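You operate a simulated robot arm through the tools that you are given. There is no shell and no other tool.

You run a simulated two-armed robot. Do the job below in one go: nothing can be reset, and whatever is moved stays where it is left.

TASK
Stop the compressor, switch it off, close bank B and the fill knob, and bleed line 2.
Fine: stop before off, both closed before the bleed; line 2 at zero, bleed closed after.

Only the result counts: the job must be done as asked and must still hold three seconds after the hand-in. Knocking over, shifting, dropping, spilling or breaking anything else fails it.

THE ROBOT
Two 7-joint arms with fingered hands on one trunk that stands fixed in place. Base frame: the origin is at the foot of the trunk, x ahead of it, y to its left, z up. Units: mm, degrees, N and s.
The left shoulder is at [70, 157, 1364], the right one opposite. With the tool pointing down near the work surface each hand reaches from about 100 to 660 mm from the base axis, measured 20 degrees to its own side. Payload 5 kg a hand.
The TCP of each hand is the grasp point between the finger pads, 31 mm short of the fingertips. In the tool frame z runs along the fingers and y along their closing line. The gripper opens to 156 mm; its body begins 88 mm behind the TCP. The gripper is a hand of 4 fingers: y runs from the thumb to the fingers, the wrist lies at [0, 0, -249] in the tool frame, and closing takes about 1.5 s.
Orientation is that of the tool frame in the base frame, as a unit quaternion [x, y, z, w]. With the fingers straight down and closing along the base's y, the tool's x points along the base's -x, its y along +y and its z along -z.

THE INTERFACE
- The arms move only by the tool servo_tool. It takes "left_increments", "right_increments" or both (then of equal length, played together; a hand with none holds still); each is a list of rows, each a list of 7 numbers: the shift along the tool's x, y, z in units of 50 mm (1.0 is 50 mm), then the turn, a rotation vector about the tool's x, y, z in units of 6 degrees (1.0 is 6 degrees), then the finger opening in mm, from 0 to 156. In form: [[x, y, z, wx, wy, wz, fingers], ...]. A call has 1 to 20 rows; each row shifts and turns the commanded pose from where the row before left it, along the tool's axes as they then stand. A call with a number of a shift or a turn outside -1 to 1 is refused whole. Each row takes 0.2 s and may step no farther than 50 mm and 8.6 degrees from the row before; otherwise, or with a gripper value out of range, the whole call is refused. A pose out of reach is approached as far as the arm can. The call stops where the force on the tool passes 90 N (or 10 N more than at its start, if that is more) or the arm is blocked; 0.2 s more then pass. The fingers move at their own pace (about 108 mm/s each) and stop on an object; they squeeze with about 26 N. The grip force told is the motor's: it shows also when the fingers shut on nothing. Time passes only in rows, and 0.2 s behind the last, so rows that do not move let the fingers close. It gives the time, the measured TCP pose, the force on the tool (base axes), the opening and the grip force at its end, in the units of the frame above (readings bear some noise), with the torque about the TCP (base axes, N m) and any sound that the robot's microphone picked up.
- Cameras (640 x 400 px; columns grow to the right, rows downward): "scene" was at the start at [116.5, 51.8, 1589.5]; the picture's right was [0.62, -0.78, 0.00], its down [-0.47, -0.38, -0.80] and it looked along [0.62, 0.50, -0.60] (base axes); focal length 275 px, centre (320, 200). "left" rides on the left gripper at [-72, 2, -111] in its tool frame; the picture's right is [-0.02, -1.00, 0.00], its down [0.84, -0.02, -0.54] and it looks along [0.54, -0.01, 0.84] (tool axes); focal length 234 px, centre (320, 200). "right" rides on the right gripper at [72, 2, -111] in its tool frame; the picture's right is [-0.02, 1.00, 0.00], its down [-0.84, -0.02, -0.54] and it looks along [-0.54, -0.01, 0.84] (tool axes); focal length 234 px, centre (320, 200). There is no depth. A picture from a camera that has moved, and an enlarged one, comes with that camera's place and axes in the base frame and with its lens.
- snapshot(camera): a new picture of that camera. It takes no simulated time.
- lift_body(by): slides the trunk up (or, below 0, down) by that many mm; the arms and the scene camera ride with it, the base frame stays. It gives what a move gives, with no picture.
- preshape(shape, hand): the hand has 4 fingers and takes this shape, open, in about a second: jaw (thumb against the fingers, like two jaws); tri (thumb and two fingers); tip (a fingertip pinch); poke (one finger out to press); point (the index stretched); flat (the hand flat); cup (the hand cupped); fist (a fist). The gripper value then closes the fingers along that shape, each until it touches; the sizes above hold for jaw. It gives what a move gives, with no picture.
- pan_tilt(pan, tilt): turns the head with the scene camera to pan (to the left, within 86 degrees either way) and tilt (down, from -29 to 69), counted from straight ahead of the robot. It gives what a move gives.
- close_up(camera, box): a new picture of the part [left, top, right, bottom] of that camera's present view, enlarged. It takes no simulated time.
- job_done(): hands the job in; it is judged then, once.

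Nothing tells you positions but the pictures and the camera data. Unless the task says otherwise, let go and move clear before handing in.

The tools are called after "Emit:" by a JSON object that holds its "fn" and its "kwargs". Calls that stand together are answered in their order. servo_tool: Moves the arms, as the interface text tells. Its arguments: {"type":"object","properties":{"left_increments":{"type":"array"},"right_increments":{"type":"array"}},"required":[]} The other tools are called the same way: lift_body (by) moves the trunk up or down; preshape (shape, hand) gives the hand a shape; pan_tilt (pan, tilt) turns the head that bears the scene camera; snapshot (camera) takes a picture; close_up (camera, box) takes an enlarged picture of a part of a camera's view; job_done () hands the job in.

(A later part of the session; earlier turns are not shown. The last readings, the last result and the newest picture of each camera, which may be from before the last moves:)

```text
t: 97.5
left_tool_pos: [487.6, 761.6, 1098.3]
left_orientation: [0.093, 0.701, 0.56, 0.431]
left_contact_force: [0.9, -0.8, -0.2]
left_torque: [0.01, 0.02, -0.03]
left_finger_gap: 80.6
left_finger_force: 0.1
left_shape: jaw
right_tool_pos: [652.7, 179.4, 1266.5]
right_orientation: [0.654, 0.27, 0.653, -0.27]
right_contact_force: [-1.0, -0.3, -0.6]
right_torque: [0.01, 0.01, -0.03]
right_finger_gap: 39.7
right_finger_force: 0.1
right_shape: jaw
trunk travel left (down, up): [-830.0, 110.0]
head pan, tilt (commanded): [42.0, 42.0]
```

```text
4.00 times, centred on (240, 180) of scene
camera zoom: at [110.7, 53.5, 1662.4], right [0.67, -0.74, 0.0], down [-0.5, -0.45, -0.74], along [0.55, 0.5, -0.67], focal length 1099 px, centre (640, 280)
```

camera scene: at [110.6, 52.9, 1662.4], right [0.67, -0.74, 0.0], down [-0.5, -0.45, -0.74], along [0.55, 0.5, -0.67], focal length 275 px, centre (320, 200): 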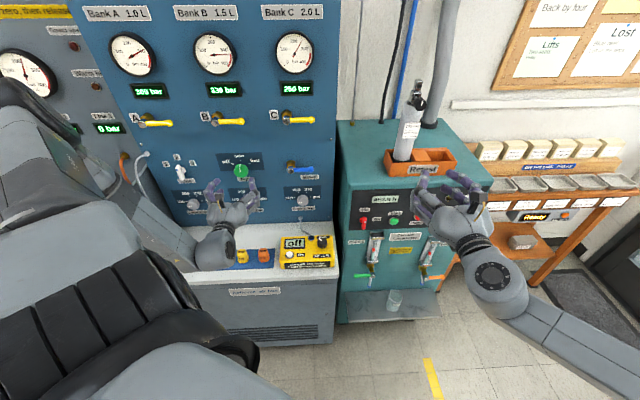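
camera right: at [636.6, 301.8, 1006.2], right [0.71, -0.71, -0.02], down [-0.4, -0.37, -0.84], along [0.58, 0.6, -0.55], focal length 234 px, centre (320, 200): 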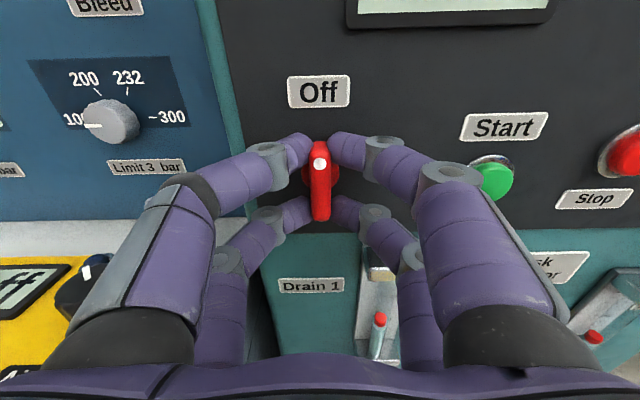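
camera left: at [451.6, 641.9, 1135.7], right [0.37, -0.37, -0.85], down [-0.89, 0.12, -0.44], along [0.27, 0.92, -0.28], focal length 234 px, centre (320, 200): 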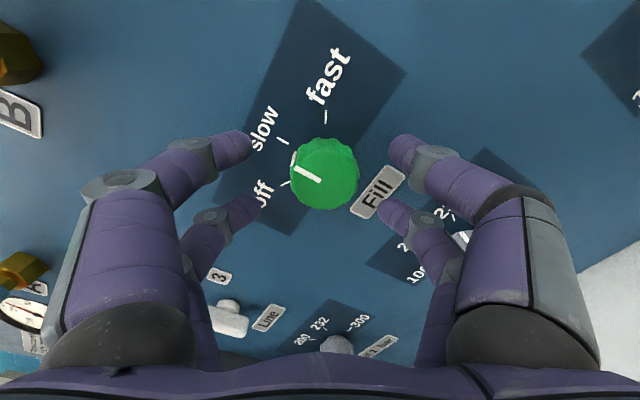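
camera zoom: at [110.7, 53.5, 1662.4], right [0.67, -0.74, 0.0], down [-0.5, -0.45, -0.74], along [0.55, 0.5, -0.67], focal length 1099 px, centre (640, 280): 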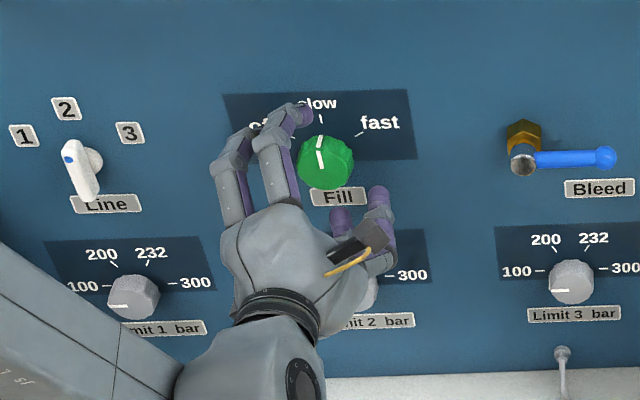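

The knob sits in the middle of the four fingertips. Closing the grip on it.

Emit:
{"fn": "servo_tool", "kwargs": {"left_increments": [[0, 0, 0, 0, 0, 0, 60], [0, 0, 0, 0, 0, 0, 45], [0, 0, 0, 0, 0, 0, 30], [0, 0, 0, 0, 0, 0, 20], [0, 0, 0, 0, 0, 0, 10], [0, 0, 0, 0, 0, 0, 0], [0, 0, 0, 0, 0, 0, 0]]}}

Emit:
{"fn": "snapshot", "kwargs": {"camera": "left"}}

Emit:
{"fn": "close_up", "kwargs": {"camera": "scene", "box": [160, 130, 320, 230]}}

```text
t: 99.1
left_tool_pos: [486.1, 763.0, 1097.9]
left_orientation: [0.093, 0.701, 0.56, 0.431]
left_contact_force: [3.0, 2.5, 0.2]
left_torque: [-0.02, 0.03, -0.05]
left_finger_gap: 23.4
left_finger_force: 25.7
left_shape: jaw
right_tool_pos: [652.5, 179.6, 1264.8]
right_orientation: [0.655, 0.27, 0.653, -0.27]
right_contact_force: [-0.4, 0.9, 0.7]
right_torque: [0.01, 0.01, 0.04]
right_finger_gap: 39.6
right_finger_force: 0.1
right_shape: jaw
trunk travel left (down, up): [-830.0, 110.0]
head pan, tilt (commanded): [42.0, 42.0]
```

```text
taken
camera left: at [452.0, 642.4, 1135.4], right [0.37, -0.37, -0.85], down [-0.89, 0.12, -0.44], along [0.26, 0.92, -0.28], focal length 234 px, centre (320, 200)
```

left: 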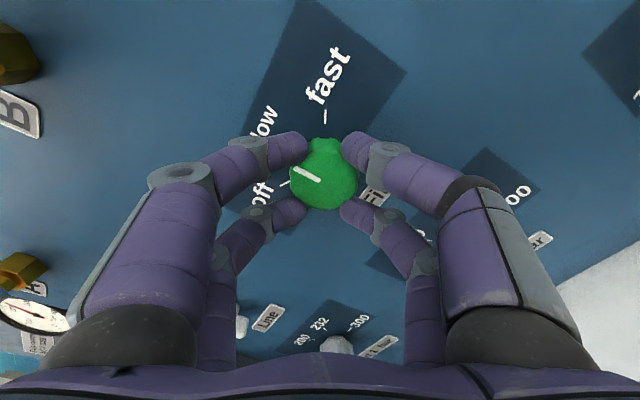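

```text
4.00 times, centred on (240, 180) of scene
camera zoom: at [111.3, 54.1, 1662.3], right [0.67, -0.74, 0.0], down [-0.5, -0.45, -0.74], along [0.55, 0.5, -0.67], focal length 1099 px, centre (640, 280)
```

zoom: 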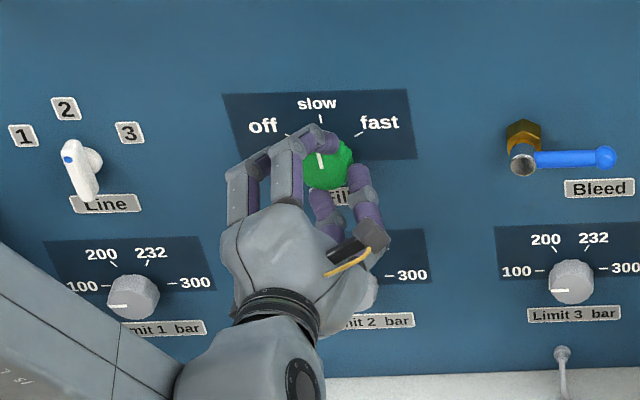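

Four fingers cage the knob. Turning counter‑clockwise toward off: first 30°.

Emit:
{"fn": "servo_tool", "kwargs": {"left_increments": [[0, 0, 0, 0, 0, -1, 0], [0, 0, 0, 0, 0, -1, 0], [0, 0, 0, 0, 0, -1, 0], [0, 0, 0, 0, 0, -1, 0], [0, 0, 0, 0, 0, -1, 0]]}}

Emit:
{"fn": "snapshot", "kwargs": {"camera": "left"}}

```text
t: 100.3
left_tool_pos: [486.0, 762.7, 1097.1]
left_orientation: [-0.092, 0.702, 0.429, 0.561]
left_contact_force: [1.5, 7.2, 0.2]
left_torque: [0.06, -0.02, 0.08]
left_finger_gap: 22.6
left_finger_force: 25.9
left_shape: jaw
right_tool_pos: [652.4, 181.8, 1264.9]
right_orientation: [0.654, 0.271, 0.652, -0.271]
right_contact_force: [0.3, 0.2, -0.3]
right_torque: [0.01, -0.02, 0.02]
right_finger_gap: 39.7
right_finger_force: 0.1
right_shape: jaw
trunk travel left (down, up): [-830.0, 110.0]
head pan, tilt (commanded): [42.0, 42.0]
```

```text
taken
camera left: at [432.1, 662.2, 1160.5], right [0.62, -0.62, -0.48], down [-0.67, -0.1, -0.74], along [0.41, 0.78, -0.48], focal length 234 px, centre (320, 200)
```

left: 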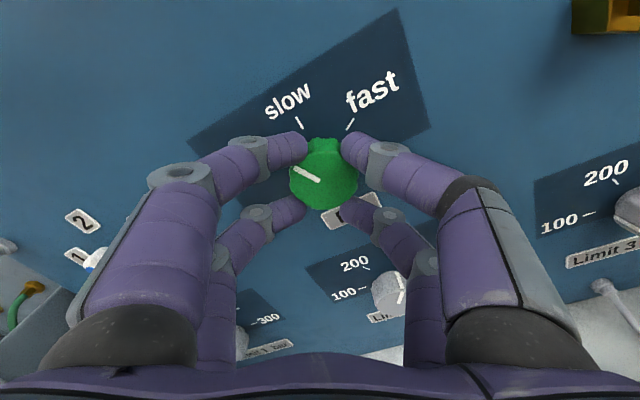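

The knob turns with the hand. Continuing 30° more to the off mark.

Emit:
{"fn": "servo_tool", "kwargs": {"left_increments": [[0, 0, 0, 0, 0, -1, 0], [0, 0, 0, 0, 0, -1, 0], [0, 0, 0, 0, 0, -1, 0], [0, 0, 0, 0, 0, -1, 0], [0, 0, 0, 0, 0, -1, 0]]}}

Emit:
{"fn": "close_up", "kwargs": {"camera": "left", "box": [200, 80, 440, 230]}}

```text
t: 101.5
left_tool_pos: [484.6, 763.5, 1096.7]
left_orientation: [-0.273, 0.654, 0.269, 0.652]
left_contact_force: [-0.1, 7.9, -6.8]
left_torque: [0.0, 0.12, 0.19]
left_finger_gap: 22.8
left_finger_force: 25.5
left_shape: jaw
right_tool_pos: [652.8, 181.7, 1265.8]
right_orientation: [0.655, 0.271, 0.652, -0.27]
right_contact_force: [-0.4, 0.0, -0.3]
right_torque: [0.0, 0.0, 0.0]
right_finger_gap: 39.7
right_finger_force: 0.0
right_shape: jaw
trunk travel left (down, up): [-830.0, 110.0]
head pan, tilt (commanded): [42.0, 42.0]
```

```text
2.67 times, centred on (320, 155) of left
camera zoom: at [406.2, 688.6, 1168.5], right [0.71, -0.71, 0.03], down [-0.37, -0.4, -0.84], along [0.6, 0.58, -0.55], focal length 624 px, centre (320, 320)
```

zoom: 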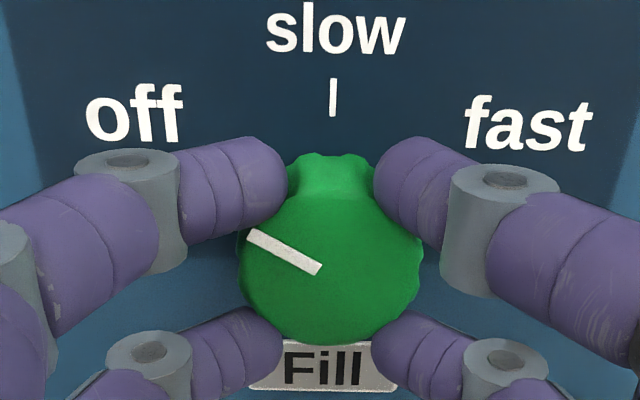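

The pointer reads about 60° left of slow. A tiny extra 3° to make sure it is fully at off, then I'll release and inspect.

Emit:
{"fn": "servo_tool", "kwargs": {"left_increments": [[0, 0, 0, 0, 0, -0.5, 0], [0, 0, 0, 0, 0, 0, 0]]}}

Emit:
{"fn": "close_up", "kwargs": {"camera": "left", "box": [200, 80, 440, 230]}}

```text
t: 102.1
left_tool_pos: [484.6, 765.0, 1095.7]
left_orientation: [-0.288, 0.647, 0.253, 0.659]
left_contact_force: [-0.6, 6.1, -10.3]
left_torque: [0.37, 0.61, 0.18]
left_finger_gap: 22.5
left_finger_force: 25.8
left_shape: jaw
right_tool_pos: [653.3, 182.7, 1265.6]
right_orientation: [0.654, 0.271, 0.652, -0.271]
right_contact_force: [0.2, 1.6, 0.2]
right_torque: [0.01, 0.02, -0.02]
right_finger_gap: 39.5
right_finger_force: 0.1
right_shape: jaw
trunk travel left (down, up): [-830.0, 110.0]
head pan, tilt (commanded): [42.0, 42.0]
```

```text
2.67 times, centred on (320, 155) of left
camera zoom: at [403.7, 691.1, 1168.4], right [0.7, -0.71, 0.08], down [-0.34, -0.43, -0.83], along [0.62, 0.56, -0.55], focal length 624 px, centre (320, 320)
```

zoom: 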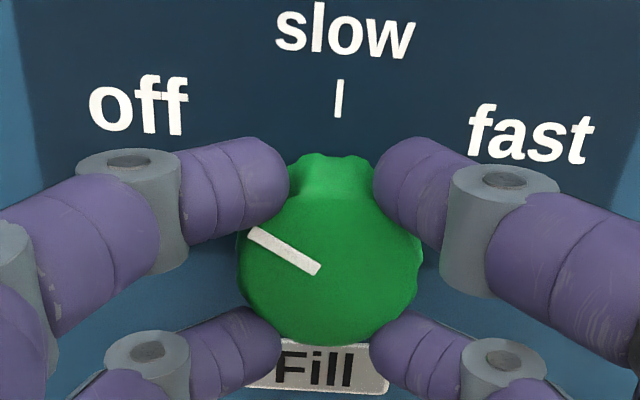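

The torque jumped, so the knob is at its off stop. Releasing and backing out.

Emit:
{"fn": "servo_tool", "kwargs": {"left_increments": [[0, 0, 0, 0, 0, 0.3, 20], [0, 0, 0, 0, 0, 0, 50], [0, 0, 0, 0, 0, 0, 80], [0, 0, 0, 0, 0, 0, 80], [0, 0, -0.2, 0, 0, 0, 80], [0, 0, -0.4, 0, 0, 0, 80], [0, 0, -0.5, 0, 0, 0, 80], [0, 0, -0.5, 0, 0, 0, 80]]}}

Emit:
{"fn": "snapshot", "kwargs": {"camera": "left"}}

Emit:
{"fn": "close_up", "kwargs": {"camera": "scene", "box": [160, 100, 320, 220]}}

```text
t: 103.9
left_tool_pos: [429.0, 704.1, 1099.0]
left_orientation: [-0.278, 0.65, 0.264, 0.656]
left_contact_force: [0.1, -0.4, -0.1]
left_torque: [0.0, -0.01, 0.0]
left_finger_gap: 79.1
left_finger_force: 0.0
left_shape: jaw
right_tool_pos: [651.4, 179.8, 1266.6]
right_orientation: [0.653, 0.27, 0.653, -0.27]
right_contact_force: [-0.9, -0.5, 0.2]
right_torque: [-0.01, -0.02, 0.01]
right_finger_gap: 39.8
right_finger_force: 0.2
right_shape: jaw
trunk travel left (down, up): [-830.0, 110.0]
head pan, tilt (commanded): [42.0, 42.0]
```

```text
taken
camera left: at [349.1, 629.4, 1171.1], right [0.71, -0.71, 0.04], down [-0.36, -0.41, -0.84], along [0.61, 0.58, -0.54], focal length 234 px, centre (320, 200)
```

left: 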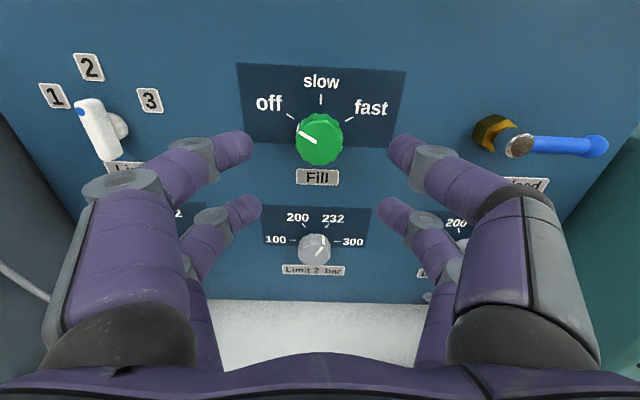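

```text
3.33 times, centred on (240, 160) of scene
camera zoom: at [110.3, 53.2, 1662.4], right [0.67, -0.74, 0.0], down [-0.5, -0.45, -0.74], along [0.55, 0.5, -0.67], focal length 916 px, centre (587, 333)
```

zoom: 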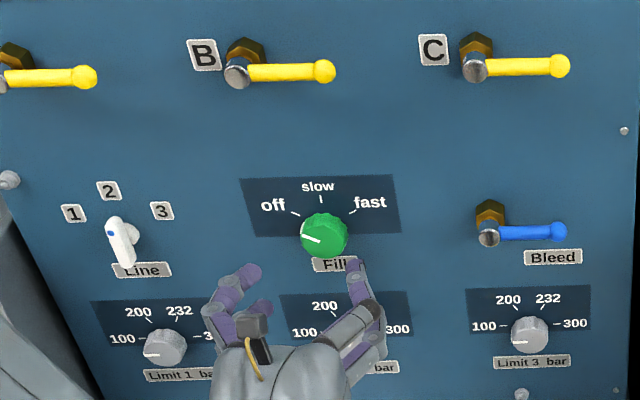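

Fill is at off, line selector still at 2, and bank B is closed. Now I move the closed left hand over in front of the bleed lever.

Emit:
{"fn": "servo_tool", "kwargs": {"left_increments": [[0, -0.4, 0, 0, 0, 0.2, 60], [0, -0.5, 0, 0, 0, 0, 30], [0, -0.5, 0, 0, 0, 0, 0], [0, -0.5, 0, 0, 0, 0, 0], [0, -0.5, 0, 0, 0, 0, 0], [0, -0.5, 0, 0, 0, 0, 0], [0, -0.5, 0, 0, 0, 0, 0], [-0.04, -0.5, 0, 0, 0, 0, 0], [-0.04, -0.5, 0, 0, 0, 0, 0]]}}

Emit:
{"fn": "snapshot", "kwargs": {"camera": "left"}}

Emit:
{"fn": "snapshot", "kwargs": {"camera": "scene"}}

```text
t: 105.9
left_tool_pos: [585.0, 548.9, 1100.5]
left_orientation: [-0.27, 0.653, 0.271, 0.653]
left_contact_force: [0.0, -0.7, 0.1]
left_torque: [0.0, 0.0, 0.01]
left_finger_gap: 0.1
left_finger_force: 25.9
left_shape: jaw
right_tool_pos: [652.6, 179.7, 1266.4]
right_orientation: [0.654, 0.27, 0.653, -0.271]
right_contact_force: [-0.3, 0.6, -0.7]
right_torque: [0.03, 0.0, 0.0]
right_finger_gap: 39.8
right_finger_force: 0.0
right_shape: jaw
trunk travel left (down, up): [-830.0, 110.0]
head pan, tilt (commanded): [42.0, 42.0]
```

```text
taken
camera left: at [506.2, 473.4, 1173.8], right [0.71, -0.71, 0.02], down [-0.37, -0.4, -0.84], along [0.6, 0.58, -0.55], focal length 234 px, centre (320, 200)
```

left: 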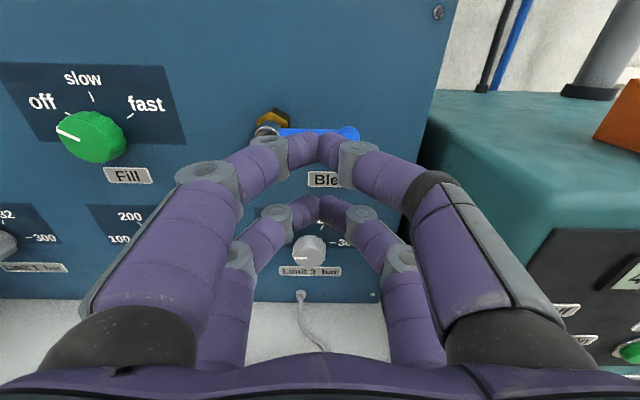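

```text
taken
camera scene: at [111.4, 52.9, 1662.4], right [0.67, -0.74, 0.0], down [-0.5, -0.45, -0.74], along [0.55, 0.5, -0.67], focal length 275 px, centre (320, 200)
```

scene: 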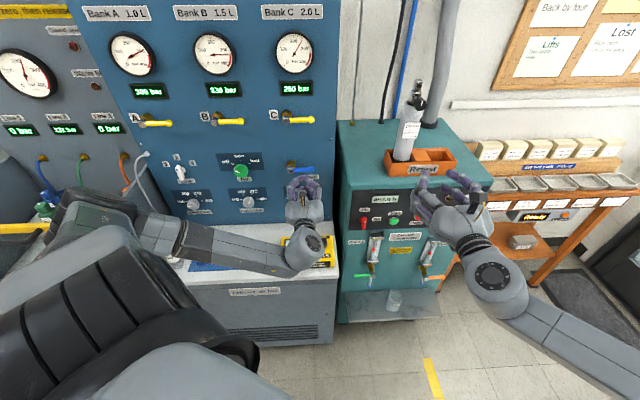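

I estimate the bleed lever at z ≈ 1108–1112, hub at a ≈ −18 and tip at a ≈ +50. I'll shift to a ≈ 40, z ≈ 1110 and come a bit closer to verify the slot alignment.

Emit:
{"fn": "servo_tool", "kwargs": {"left_increments": [[-0.2, -0.28, 0, 0, 0, 0, 0], [0, 0, 0.33, 0, 0, 0, 0], [0, 0, 0.33, 0, 0, 0, 0]]}}

Emit:
{"fn": "close_up", "kwargs": {"camera": "left", "box": [160, 60, 480, 260]}}

Emit:
{"fn": "close_up", "kwargs": {"camera": "scene", "box": [240, 120, 360, 220]}}

```text
t: 106.7
left_tool_pos: [617.4, 564.3, 1112.2]
left_orientation: [-0.27, 0.654, 0.27, 0.653]
left_contact_force: [-0.3, 0.0, -0.4]
left_torque: [0.02, -0.02, -0.02]
left_finger_gap: 0.1
left_finger_force: 26.2
left_shape: jaw
right_tool_pos: [652.4, 179.4, 1264.9]
right_orientation: [0.655, 0.27, 0.652, -0.27]
right_contact_force: [-0.3, 0.4, 0.0]
right_torque: [-0.02, 0.0, -0.02]
right_finger_gap: 39.8
right_finger_force: 0.0
right_shape: jaw
trunk travel left (down, up): [-830.0, 110.0]
head pan, tilt (commanded): [42.0, 42.0]
```

```text
2.00 times, centred on (320, 160) of left
camera zoom: at [538.1, 488.0, 1185.2], right [0.71, -0.71, 0.02], down [-0.37, -0.4, -0.84], along [0.6, 0.58, -0.55], focal length 468 px, centre (320, 280)
```

zoom: 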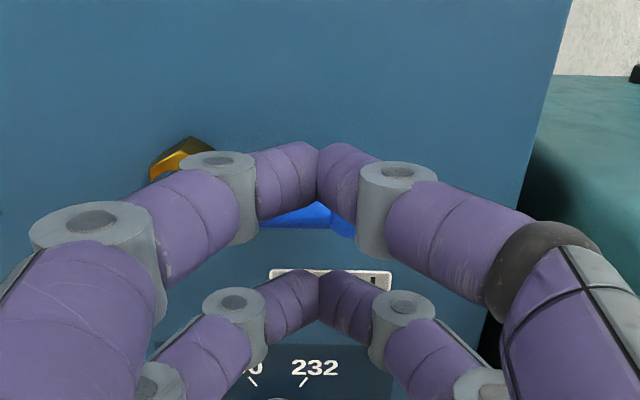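

```text
4.00 times, centred on (300, 170) of scene
camera zoom: at [110.8, 54.5, 1662.3], right [0.67, -0.74, 0.0], down [-0.5, -0.45, -0.74], along [0.55, 0.5, -0.67], focal length 1099 px, centre (400, 320)
```

zoom: 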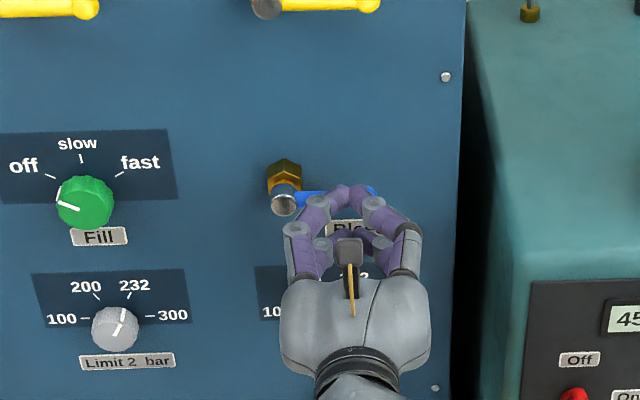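

The lever lines up with the slot (same picture as for bank B). Moving in 42 mm to straddle it.

Emit:
{"fn": "servo_tool", "kwargs": {"left_increments": [[0, 0, 0.2, 0, 0, 0, 0], [0, 0, 0.2, 0, 0, 0, 0], [0, 0, 0.16, 0, 0, 0, 0], [0, 0, 0.14, 0, 0, 0, 0], [0, 0, 0.14, 0, 0, 0, 0]]}}

Emit:
{"fn": "close_up", "kwargs": {"camera": "left", "box": [160, 80, 480, 280]}}

Emit:
{"fn": "close_up", "kwargs": {"camera": "scene", "box": [240, 120, 360, 220]}}

```text
t: 107.9
left_tool_pos: [647.2, 594.1, 1112.5]
left_orientation: [-0.27, 0.654, 0.27, 0.653]
left_contact_force: [-0.7, -1.8, -2.2]
left_torque: [-0.04, 0.01, -0.02]
left_finger_gap: 0.2
left_finger_force: 26.3
left_shape: jaw
right_tool_pos: [653.1, 180.3, 1265.4]
right_orientation: [0.655, 0.269, 0.652, -0.27]
right_contact_force: [-0.4, 0.2, 0.1]
right_torque: [0.01, 0.02, 0.02]
right_finger_gap: 39.6
right_finger_force: 0.0
right_shape: jaw
trunk travel left (down, up): [-830.0, 110.0]
head pan, tilt (commanded): [42.0, 42.0]
```

```text
2.00 times, centred on (320, 180) of left
camera zoom: at [568.5, 518.9, 1184.4], right [0.71, -0.71, 0.02], down [-0.37, -0.4, -0.84], along [0.6, 0.58, -0.55], focal length 468 px, centre (320, 240)
```

zoom: 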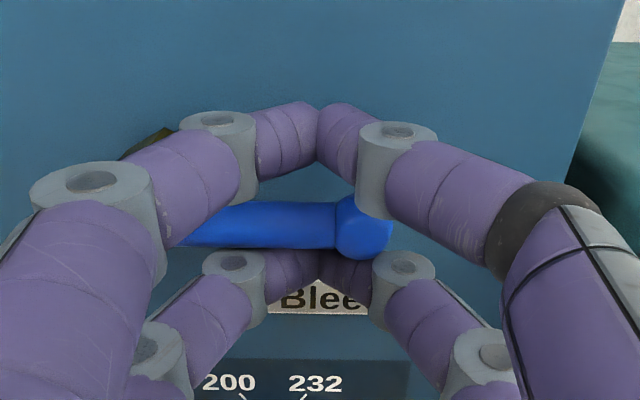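

```text
4.00 times, centred on (300, 170) of scene
camera zoom: at [111.0, 54.0, 1662.3], right [0.67, -0.74, 0.0], down [-0.5, -0.45, -0.74], along [0.55, 0.5, -0.67], focal length 1099 px, centre (400, 320)
```

zoom: 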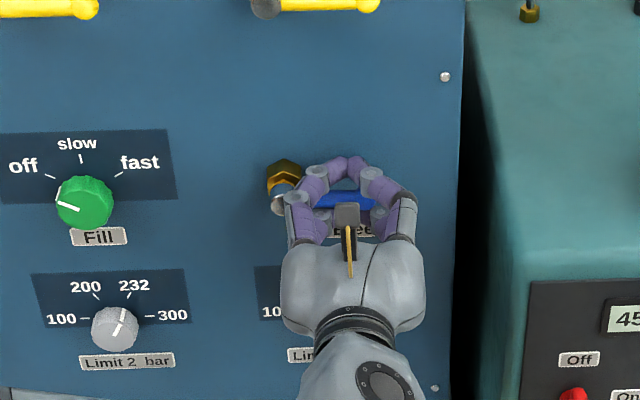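

The blue lever is in the slot. Before opening, I'll read line 2, then swing the lever clockwise toward down in steps.

Emit:
{"fn": "close_up", "kwargs": {"camera": "scene", "box": [0, 100, 130, 180]}}

Emit:
{"fn": "servo_tool", "kwargs": {"left_increments": [[0.1176, -0.0043, 0, 0, 0, 1, 0], [0.1176, -0.0043, 0, 0, 0, 1, 0], [0.1176, -0.0043, 0, 0, 0, 1, 0], [0.1176, -0.0043, 0, 0, 0, 1, 0], [0.1176, -0.0043, 0, 0, 0, 1, 0], [0.1176, -0.0043, 0, 0, 0, 1, 0]]}}

Emit:
{"fn": "close_up", "kwargs": {"camera": "left", "box": [160, 80, 480, 280]}}

Emit:
{"fn": "snapshot", "kwargs": {"camera": "scene"}}

```text
4.92 times, centred on (65, 140) of scene
camera zoom: at [111.0, 54.0, 1662.3], right [0.67, -0.74, 0.0], down [-0.5, -0.45, -0.74], along [0.55, 0.5, -0.67], focal length 1352 px, centre (1575, 495)
```

zoom: 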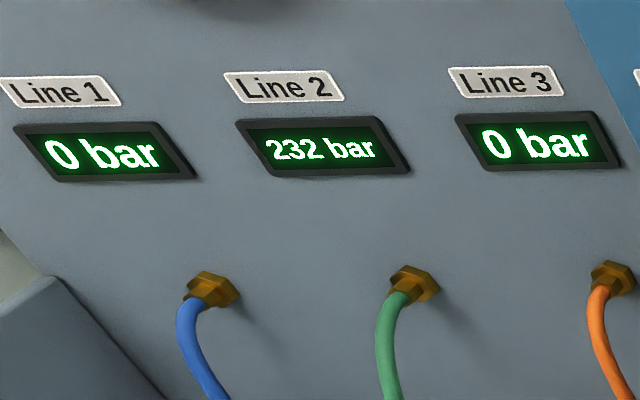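

```text
t: 109.3
left_tool_pos: [642.7, 599.5, 1078.8]
left_orientation: [-0.054, 0.705, 0.459, 0.538]
left_contact_force: [0.0, -0.5, 0.2]
left_torque: [-0.01, 0.0, 0.01]
left_finger_gap: 0.1
left_finger_force: 26.0
left_shape: jaw
right_tool_pos: [653.9, 180.5, 1266.0]
right_orientation: [0.655, 0.269, 0.652, -0.27]
right_contact_force: [1.0, -0.1, 0.5]
right_torque: [0.01, -0.03, 0.03]
right_finger_gap: 39.9
right_finger_force: 0.1
right_shape: jaw
trunk travel left (down, up): [-830.0, 110.0]
head pan, tilt (commanded): [42.0, 42.0]
```

```text
2.00 times, centred on (320, 180) of left
camera zoom: at [594.2, 493.0, 1137.7], right [0.58, -0.58, -0.57], down [-0.72, -0.05, -0.69], along [0.37, 0.81, -0.45], focal length 468 px, centre (320, 240)
```

zoom: 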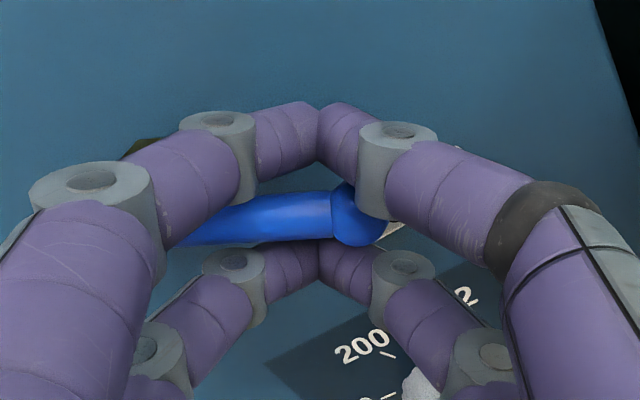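

```text
taken
camera scene: at [111.6, 53.5, 1662.3], right [0.67, -0.74, 0.0], down [-0.5, -0.45, -0.74], along [0.55, 0.5, -0.67], focal length 275 px, centre (320, 200)
```

scene: 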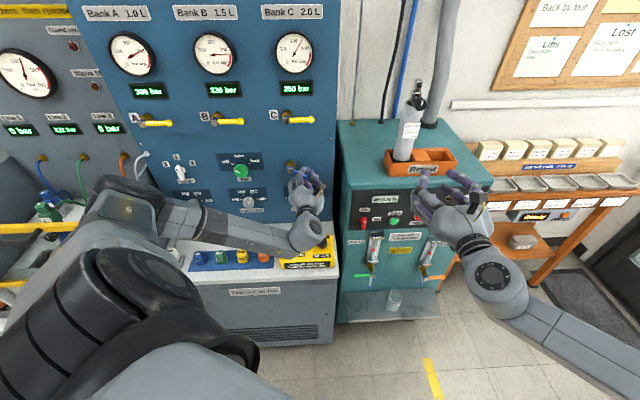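

The lever follows the fork. Continuing and reading line 2.

Emit:
{"fn": "servo_tool", "kwargs": {"left_increments": [[0.1176, -0.0043, 0, 0, 0, 1, 0], [0.1176, -0.0043, 0, 0, 0, 1, 0], [0.1176, -0.0043, 0, 0, 0, 1, 0], [0.1176, -0.0043, 0, 0, 0, 1, 0], [0.1176, -0.0043, 0, 0, 0, 1, 0]]}}

Emit:
{"fn": "close_up", "kwargs": {"camera": "scene", "box": [0, 100, 130, 180]}}

Emit:
{"fn": "close_up", "kwargs": {"camera": "left", "box": [160, 80, 480, 280]}}

```text
t: 110.5
left_tool_pos: [631.6, 641.6, 992.9]
left_orientation: [0.124, 0.692, 0.58, 0.411]
left_contact_force: [1.4, -2.2, -1.1]
left_torque: [0.1, 0.04, -0.04]
left_finger_gap: 0.1
left_finger_force: 25.8
left_shape: jaw
left hand out of reach, approached as far as the arm can: row 4, 5
right_tool_pos: [654.4, 180.9, 1263.6]
right_orientation: [0.655, 0.269, 0.652, -0.27]
right_contact_force: [-0.3, -0.1, -0.3]
right_torque: [-0.03, 0.02, -0.01]
right_finger_gap: 39.8
right_finger_force: 0.0
right_shape: jaw
trunk travel left (down, up): [-830.0, 110.0]
head pan, tilt (commanded): [42.0, 42.0]
```

```text
4.92 times, centred on (65, 140) of scene
camera zoom: at [112.1, 54.3, 1662.3], right [0.67, -0.74, 0.0], down [-0.5, -0.45, -0.74], along [0.55, 0.5, -0.67], focal length 1352 px, centre (1575, 495)
```

zoom: 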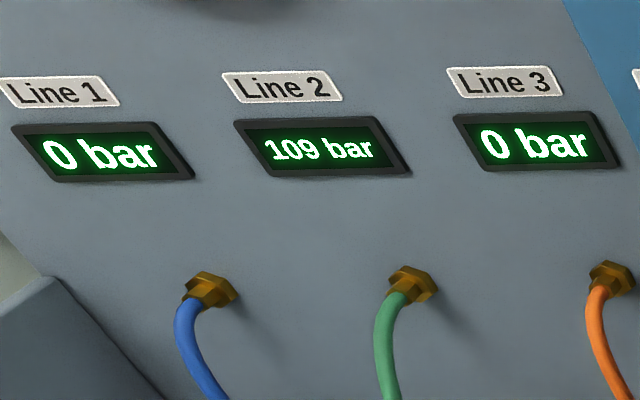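

```text
2.00 times, centred on (320, 180) of left
camera zoom: at [597.2, 519.6, 1023.7], right [0.32, -0.31, -0.89], down [-0.91, 0.16, -0.38], along [0.26, 0.94, -0.23], focal length 468 px, centre (320, 240)
```

zoom: 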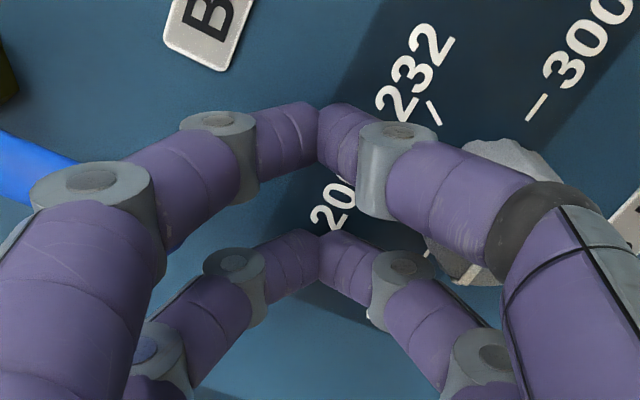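

The bleed is open (line 2 falling: 109 bar), but the arm ran out of reach and drifted low near the Limit 3 knob. I'll back straight out gently, then check everything.

Emit:
{"fn": "servo_tool", "kwargs": {"left_increments": [[0, 0, -0.2, 0, 0, 0, 0], [0, 0, -0.3, 0, 0, 0, 0]]}}

Emit:
{"fn": "close_up", "kwargs": {"camera": "scene", "box": [220, 130, 350, 230]}}

Emit:
{"fn": "snapshot", "kwargs": {"camera": "left"}}

Emit:
{"fn": "close_up", "kwargs": {"camera": "scene", "box": [0, 100, 130, 180]}}

```text
t: 111.1
left_tool_pos: [611.0, 633.9, 978.2]
left_orientation: [0.128, 0.695, 0.581, 0.403]
left_contact_force: [0.8, 0.6, -0.4]
left_torque: [0.01, 0.0, 0.02]
left_finger_gap: 0.0
left_finger_force: 26.3
left_shape: jaw
left hand out of reach, approached as far as the arm can: row 1, 2
right_tool_pos: [653.1, 180.3, 1266.1]
right_orientation: [0.654, 0.27, 0.652, -0.271]
right_contact_force: [0.4, -0.1, 0.0]
right_torque: [0.01, -0.01, -0.02]
right_finger_gap: 39.8
right_finger_force: 0.0
right_shape: jaw
trunk travel left (down, up): [-830.0, 110.0]
head pan, tilt (commanded): [42.0, 42.0]
```

```text
4.00 times, centred on (285, 180) of scene
camera zoom: at [110.9, 53.8, 1662.4], right [0.67, -0.74, 0.0], down [-0.5, -0.45, -0.74], along [0.55, 0.5, -0.67], focal length 1099 px, centre (460, 280)
```

zoom: 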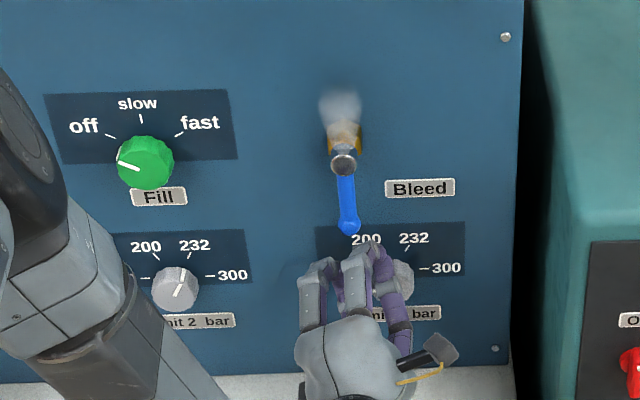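

```text
taken
camera left: at [578.9, 509.6, 1008.2], right [0.31, -0.31, -0.9], down [-0.92, 0.15, -0.37], along [0.25, 0.94, -0.23], focal length 234 px, centre (320, 200)
```

left: 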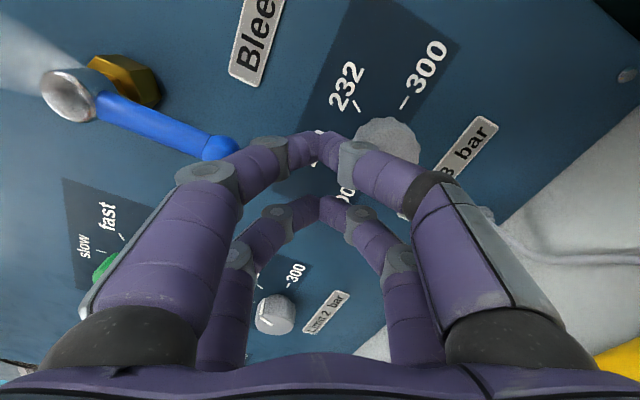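

```text
4.92 times, centred on (65, 140) of scene
camera zoom: at [110.9, 53.8, 1662.4], right [0.67, -0.74, 0.0], down [-0.5, -0.45, -0.74], along [0.55, 0.5, -0.67], focal length 1352 px, centre (1575, 495)
```

zoom: 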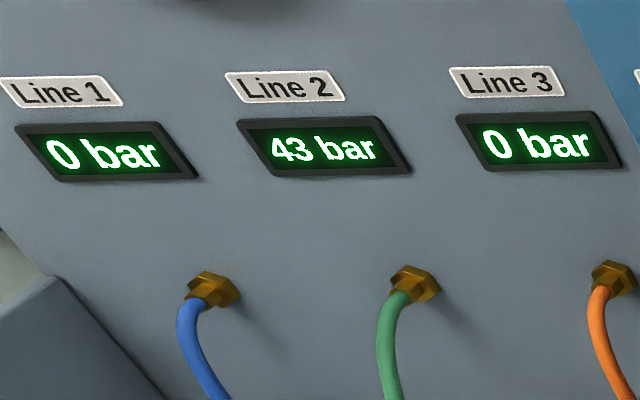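

The bleed lever is down and venting; line 2 is at 43 bar and falling. I'll unroll while pulling back to return the left hand to a comfortable pose.

Emit:
{"fn": "servo_tool", "kwargs": {"left_increments": [[0, 0, -0.1, 0, 0, -1, 0], [0, 0, -0.1, 0, 0, -1, 0], [0, 0, -0.2, 0, 0, -1, 0], [0, 0, -0.2, 0, 0, -1, 0]]}}

Emit:
{"fn": "snapshot", "kwargs": {"camera": "left"}}

Emit:
{"fn": "close_up", "kwargs": {"camera": "scene", "box": [220, 130, 350, 230]}}

```text
t: 112.1
left_tool_pos: [591.1, 612.0, 978.2]
left_orientation: [-0.019, 0.707, 0.485, 0.514]
left_contact_force: [0.3, 0.3, 0.1]
left_torque: [0.03, 0.01, 0.01]
left_finger_gap: 0.0
left_finger_force: 25.9
left_shape: jaw
right_tool_pos: [652.1, 179.7, 1266.6]
right_orientation: [0.655, 0.269, 0.652, -0.27]
right_contact_force: [-0.1, 0.7, 0.0]
right_torque: [-0.02, 0.0, 0.01]
right_finger_gap: 39.7
right_finger_force: 0.1
right_shape: jaw
trunk travel left (down, up): [-830.0, 110.0]
head pan, tilt (commanded): [42.0, 42.0]
```

```text
taken
camera left: at [545.0, 501.9, 1032.6], right [0.54, -0.54, -0.65], down [-0.77, 0.0, -0.64], along [0.34, 0.84, -0.41], focal length 234 px, centre (320, 200)
```

left: 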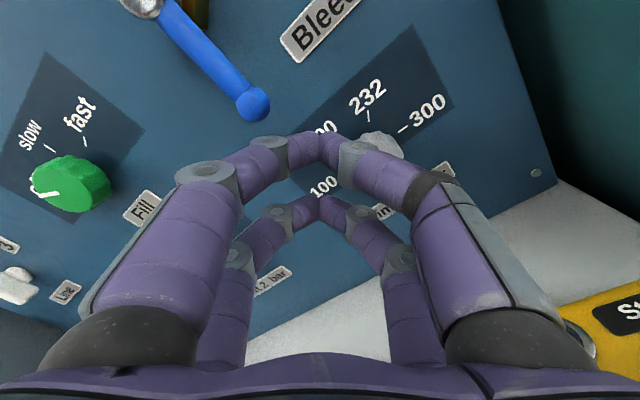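

```text
4.00 times, centred on (285, 180) of scene
camera zoom: at [110.0, 53.8, 1662.4], right [0.67, -0.74, 0.0], down [-0.5, -0.45, -0.74], along [0.55, 0.5, -0.67], focal length 1099 px, centre (460, 280)
```

zoom: 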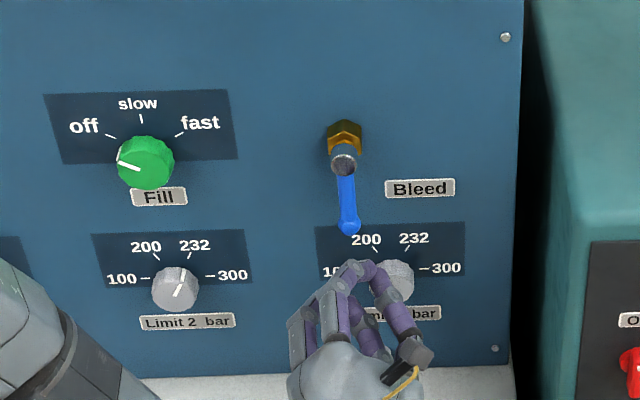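

The venting plume is gone. Continuing to retract and unroll, then reading line 2.

Emit:
{"fn": "servo_tool", "kwargs": {"left_increments": [[0, 0, -0.2, 0, 0, -1, 0], [0, 0, -0.2, 0, 0, -1, 0], [0, 0, -0.2, 0, 0, -1, 0], [0, 0, -0.2, 0, 0, -1, 0], [0, 0, -0.1, 0, 0, -1, 0], [0, 0, 0, 0, 0, -1, 0], [0, 0, 0, 0, 0, -1, 0]]}}

Emit:
{"fn": "close_up", "kwargs": {"camera": "scene", "box": [0, 100, 130, 180]}}

Emit:
{"fn": "close_up", "kwargs": {"camera": "scene", "box": [220, 130, 350, 230]}}

Emit:
{"fn": "snapshot", "kwargs": {"camera": "left"}}

```text
t: 113.7
left_tool_pos: [559.0, 578.9, 978.4]
left_orientation: [-0.27, 0.653, 0.269, 0.654]
left_contact_force: [0.8, 0.3, 0.2]
left_torque: [-0.02, 0.03, -0.02]
left_finger_gap: 0.2
left_finger_force: 26.2
left_shape: jaw
right_tool_pos: [651.9, 179.0, 1266.3]
right_orientation: [0.654, 0.27, 0.653, -0.271]
right_contact_force: [-1.0, -0.1, 0.4]
right_torque: [0.02, -0.01, 0.01]
right_finger_gap: 39.6
right_finger_force: 0.1
right_shape: jaw
trunk travel left (down, up): [-830.0, 110.0]
head pan, tilt (commanded): [42.0, 42.0]
```

```text
4.92 times, centred on (65, 140) of scene
camera zoom: at [110.4, 53.5, 1662.4], right [0.67, -0.74, 0.0], down [-0.5, -0.45, -0.74], along [0.55, 0.5, -0.67], focal length 1352 px, centre (1575, 495)
```

zoom: 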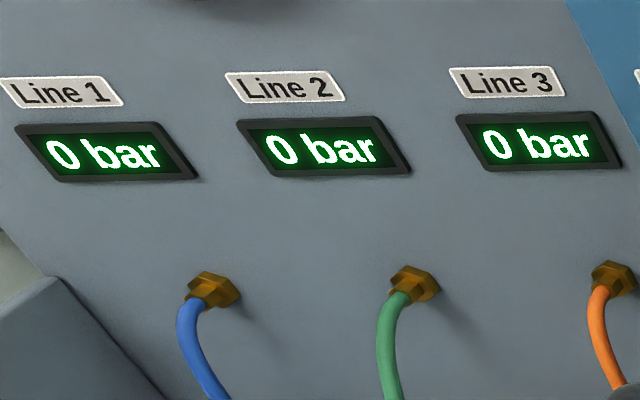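

```text
4.00 times, centred on (285, 180) of scene
camera zoom: at [110.4, 53.5, 1662.4], right [0.67, -0.74, 0.0], down [-0.5, -0.45, -0.74], along [0.55, 0.5, -0.67], focal length 1099 px, centre (460, 280)
```

zoom: 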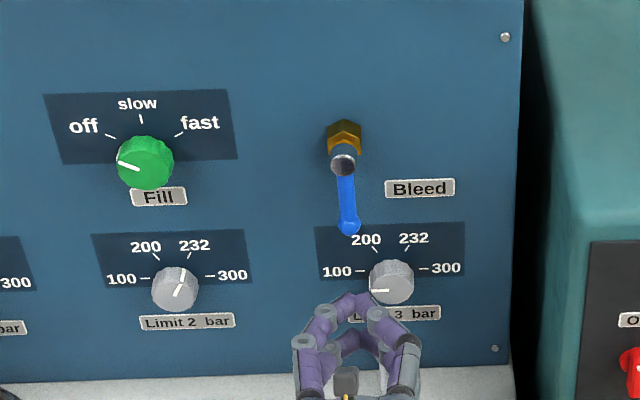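

```text
taken
camera left: at [480.0, 502.8, 1050.5], right [0.71, -0.71, 0.03], down [-0.37, -0.4, -0.84], along [0.6, 0.58, -0.54], focal length 234 px, centre (320, 200)
```

left: 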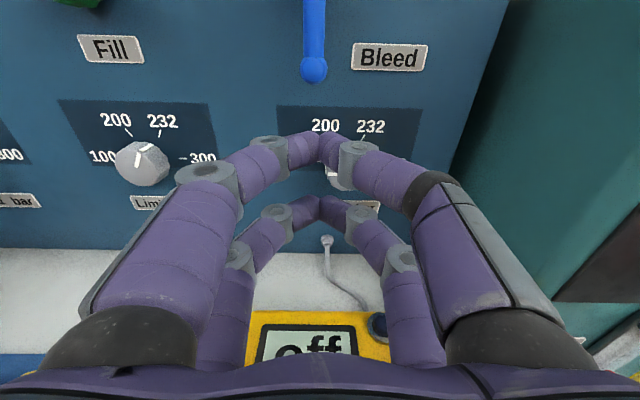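

Line 2 reads 0 bar and Limit 3 is unchanged. To close the bleed without the awkward roll, I'll open the jaws to 40 mm, place them either side of the hanging lever, and sweep it right and up in an arc.

Emit:
{"fn": "servo_tool", "kwargs": {"left_increments": [[-0.3, 0.04, 0, 0, 0, 0, 20], [-0.3, 0.03, 0, 0, 0, 0, 40], [-0.3, 0, 0, 0, 0, 0, 44], [-0.28, 0, 0, 0, 0, 0, 44], [0, 0, 0.3, 0, 0, 0, 44]]}}

Emit:
{"fn": "snapshot", "kwargs": {"camera": "left"}}

Emit:
{"fn": "close_up", "kwargs": {"camera": "scene", "box": [220, 130, 350, 230]}}

```text
t: 114.9
left_tool_pos: [568.2, 592.6, 1036.4]
left_orientation: [-0.27, 0.654, 0.27, 0.653]
left_contact_force: [-0.3, 0.4, -0.2]
left_torque: [-0.02, 0.01, 0.05]
left_finger_gap: 43.2
left_finger_force: 0.1
left_shape: jaw
right_tool_pos: [653.0, 179.9, 1266.3]
right_orientation: [0.656, 0.27, 0.651, -0.271]
right_contact_force: [0.1, 0.0, -0.6]
right_torque: [-0.01, 0.0, -0.01]
right_finger_gap: 39.8
right_finger_force: 0.1
right_shape: jaw
trunk travel left (down, up): [-830.0, 110.0]
head pan, tilt (commanded): [42.0, 42.0]
```

```text
taken
camera left: at [488.5, 515.9, 1108.2], right [0.71, -0.71, 0.02], down [-0.37, -0.4, -0.84], along [0.6, 0.58, -0.55], focal length 234 px, centre (320, 200)
```

left: 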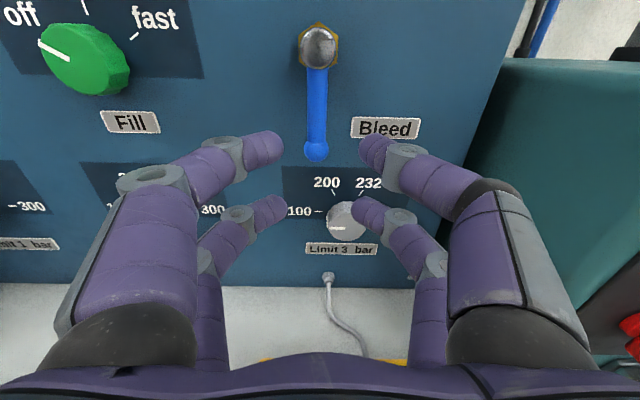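

```text
4.00 times, centred on (285, 180) of scene
camera zoom: at [111.3, 54.0, 1662.3], right [0.67, -0.74, 0.0], down [-0.5, -0.45, -0.74], along [0.55, 0.5, -0.67], focal length 1099 px, centre (460, 280)
```

zoom: 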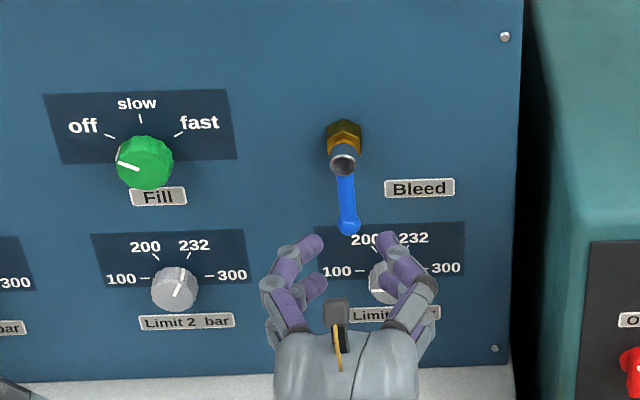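

Clear view: hub at (a ≈ −19, z ≈ 1109), lever hanging straight down, centred between the jaws. Advancing 53 mm so the upper finger pair flanks the lever.

Emit:
{"fn": "servo_tool", "kwargs": {"left_increments": [[0, 0, 0.24, 0, 0, 0, 44], [0, 0, 0.24, 0, 0, 0, 44], [0, 0, 0.2, 0, 0, 0, 44], [0, 0, 0.2, 0, 0, 0, 44], [0, 0, 0.18, 0, 0, 0, 44]]}}

Emit:
{"fn": "snapshot", "kwargs": {"camera": "left"}}

Emit:
{"fn": "close_up", "kwargs": {"camera": "scene", "box": [220, 130, 350, 230]}}

```text
t: 116.1
left_tool_pos: [605.2, 629.8, 1036.0]
left_orientation: [-0.27, 0.654, 0.27, 0.653]
left_contact_force: [0.3, 0.5, -0.7]
left_torque: [-0.02, 0.01, 0.02]
left_finger_gap: 43.5
left_finger_force: 0.0
left_shape: jaw
right_tool_pos: [653.0, 180.4, 1265.8]
right_orientation: [0.654, 0.27, 0.652, -0.271]
right_contact_force: [0.1, -0.6, -0.1]
right_torque: [0.02, 0.0, -0.02]
right_finger_gap: 39.7
right_finger_force: 0.1
right_shape: jaw
trunk travel left (down, up): [-830.0, 110.0]
head pan, tilt (commanded): [42.0, 42.0]
```

```text
taken
camera left: at [525.7, 554.1, 1108.0], right [0.71, -0.71, 0.02], down [-0.37, -0.4, -0.84], along [0.6, 0.58, -0.55], focal length 234 px, centre (320, 200)
```

left: 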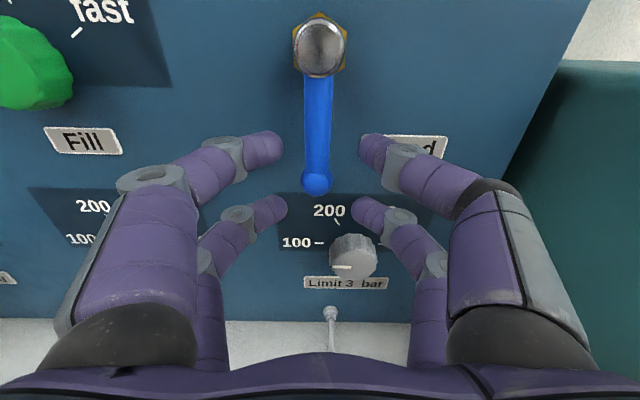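

```text
4.00 times, centred on (285, 180) of scene
camera zoom: at [111.1, 53.9, 1662.3], right [0.67, -0.74, 0.0], down [-0.5, -0.45, -0.74], along [0.55, 0.5, -0.67], focal length 1099 px, centre (460, 280)
```

zoom: 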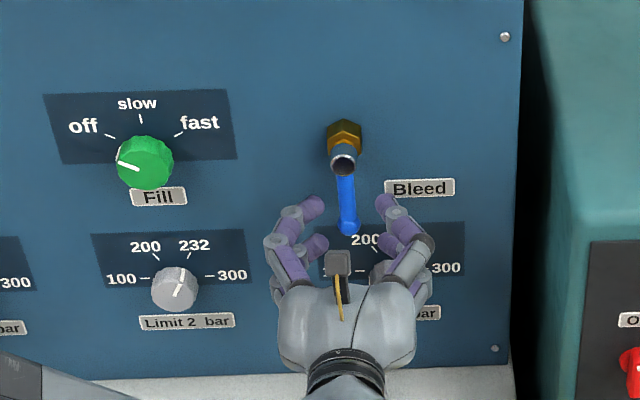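

The upper pair flanks the lever cleanly. Now sweeping right and then up along an arc about the hub; first half.

Emit:
{"fn": "servo_tool", "kwargs": {"left_increments": [[0, -0.2, 0, 0, 0, 0, 44], [0, -0.188, 0, 0, 0, 0, 44], [0.056, -0.254, 0, 0, 0, 0, 44], [-0.012, -0.262, 0, 0, 0, 0, 44]]}}

Emit:
{"fn": "snapshot", "kwargs": {"camera": "left"}}

Emit:
{"fn": "close_up", "kwargs": {"camera": "scene", "box": [220, 130, 350, 230]}}

```text
t: 117.1
left_tool_pos: [636.6, 598.7, 1032.7]
left_orientation: [-0.27, 0.653, 0.27, 0.654]
left_contact_force: [-0.9, 1.1, -0.3]
left_torque: [0.0, -0.03, 0.05]
left_finger_gap: 44.1
left_finger_force: 0.1
left_shape: jaw
right_tool_pos: [653.6, 180.4, 1264.9]
right_orientation: [0.654, 0.27, 0.652, -0.271]
right_contact_force: [1.4, -0.9, 0.7]
right_torque: [-0.02, -0.02, -0.02]
right_finger_gap: 39.7
right_finger_force: 0.2
right_shape: jaw
trunk travel left (down, up): [-830.0, 110.0]
head pan, tilt (commanded): [42.0, 42.0]
```

```text
taken
camera left: at [557.8, 521.9, 1105.8], right [0.71, -0.71, 0.02], down [-0.37, -0.4, -0.84], along [0.6, 0.58, -0.55], focal length 234 px, centre (320, 200)
```

left: 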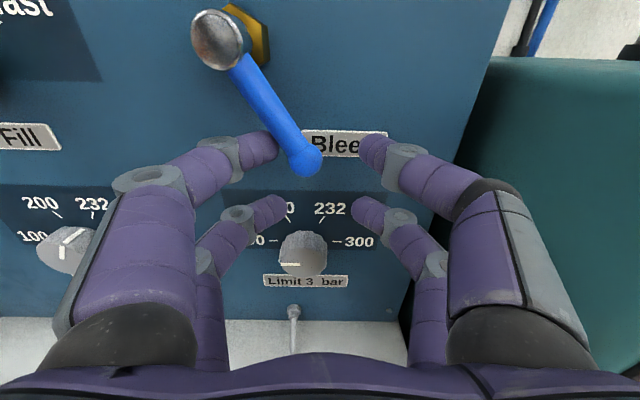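

```text
4.00 times, centred on (285, 180) of scene
camera zoom: at [111.2, 53.3, 1662.4], right [0.67, -0.74, 0.0], down [-0.5, -0.45, -0.74], along [0.55, 0.5, -0.67], focal length 1099 px, centre (460, 280)
```

zoom: 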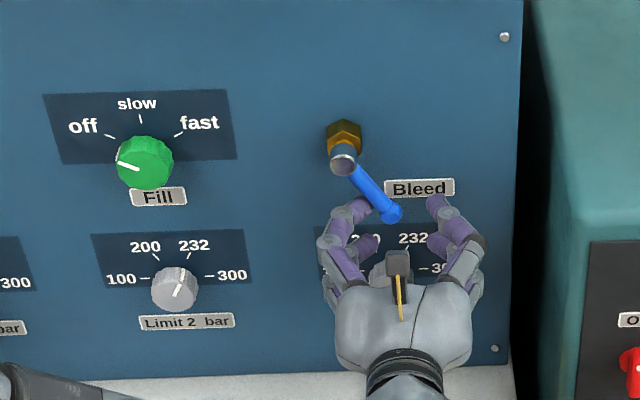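

The lever follows well (about 40°). Continuing along the arc.

Emit:
{"fn": "servo_tool", "kwargs": {"left_increments": [[-0.1, -0.248, 0, 0, 0, 0, 44], [-0.141, -0.22, 0, 0, 0, 0, 44], [-0.192, -0.176, 0, 0, 0, 0, 44]]}}

Emit:
{"fn": "snapshot", "kwargs": {"camera": "left"}}

Emit:
{"fn": "close_up", "kwargs": {"camera": "scene", "box": [220, 130, 350, 230]}}

```text
t: 117.9
left_tool_pos: [661.7, 574.3, 1055.1]
left_orientation: [-0.27, 0.654, 0.27, 0.653]
left_contact_force: [-0.2, -0.1, -0.2]
left_torque: [-0.06, -0.03, 0.01]
left_finger_gap: 44.1
left_finger_force: 0.1
left_shape: jaw
right_tool_pos: [653.0, 180.3, 1265.2]
right_orientation: [0.654, 0.27, 0.652, -0.271]
right_contact_force: [0.0, 0.1, 0.2]
right_torque: [0.02, 0.02, -0.04]
right_finger_gap: 39.7
right_finger_force: 0.1
right_shape: jaw
trunk travel left (down, up): [-830.0, 110.0]
head pan, tilt (commanded): [42.0, 42.0]
```

```text
taken
camera left: at [580.9, 498.1, 1127.6], right [0.71, -0.71, 0.02], down [-0.37, -0.4, -0.84], along [0.6, 0.58, -0.55], focal length 234 px, centre (320, 200)
```

left: 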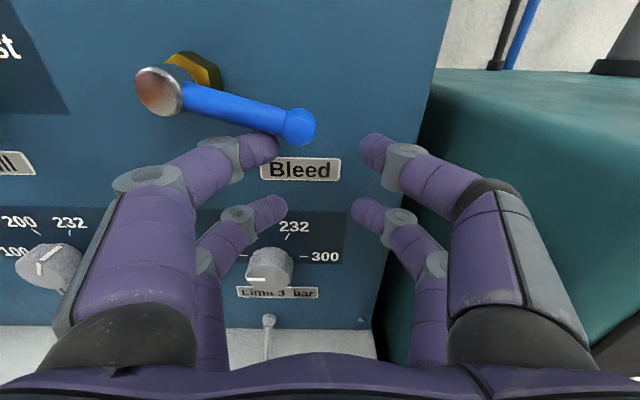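

```text
4.00 times, centred on (285, 180) of scene
camera zoom: at [110.5, 53.9, 1662.4], right [0.67, -0.74, 0.0], down [-0.5, -0.45, -0.74], along [0.55, 0.5, -0.67], focal length 1099 px, centre (460, 280)
```

zoom: 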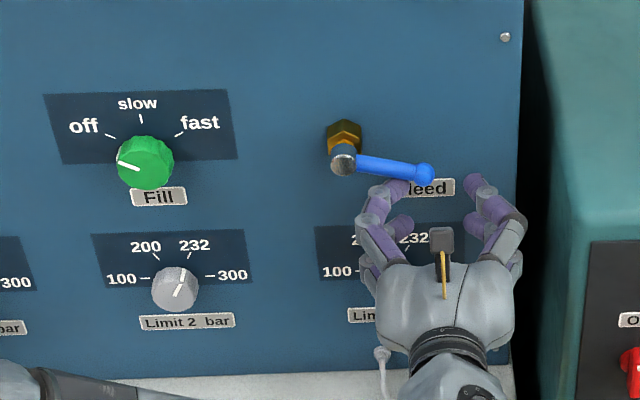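

About 77°. Now straight up in small steps until the lever meets its closed stop.

Emit:
{"fn": "servo_tool", "kwargs": {"left_increments": [[-0.12, 0, 0, 0, 0, 0, 44], [-0.12, 0, 0, 0, 0, 0, 44]]}}

Emit:
{"fn": "close_up", "kwargs": {"camera": "left", "box": [100, 40, 420, 240]}}

```text
t: 118.5
left_tool_pos: [661.0, 572.9, 1066.0]
left_orientation: [-0.27, 0.655, 0.269, 0.653]
left_contact_force: [0.6, 0.7, -1.7]
left_torque: [-0.06, 0.03, -0.01]
left_finger_gap: 43.7
left_finger_force: 0.1
left_shape: jaw
right_tool_pos: [652.9, 179.7, 1265.8]
right_orientation: [0.655, 0.27, 0.652, -0.271]
right_contact_force: [-0.5, 0.7, -0.5]
right_torque: [0.02, 0.03, 0.01]
right_finger_gap: 39.6
right_finger_force: 0.1
right_shape: jaw
trunk travel left (down, up): [-830.0, 110.0]
head pan, tilt (commanded): [42.0, 42.0]
```

```text
2.00 times, centred on (260, 140) of left
camera zoom: at [581.0, 497.8, 1139.6], right [0.71, -0.71, 0.02], down [-0.37, -0.4, -0.84], along [0.6, 0.58, -0.55], focal length 468 px, centre (440, 320)
```

zoom: 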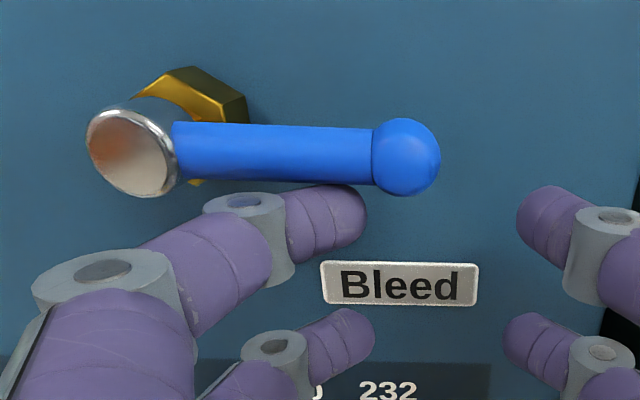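

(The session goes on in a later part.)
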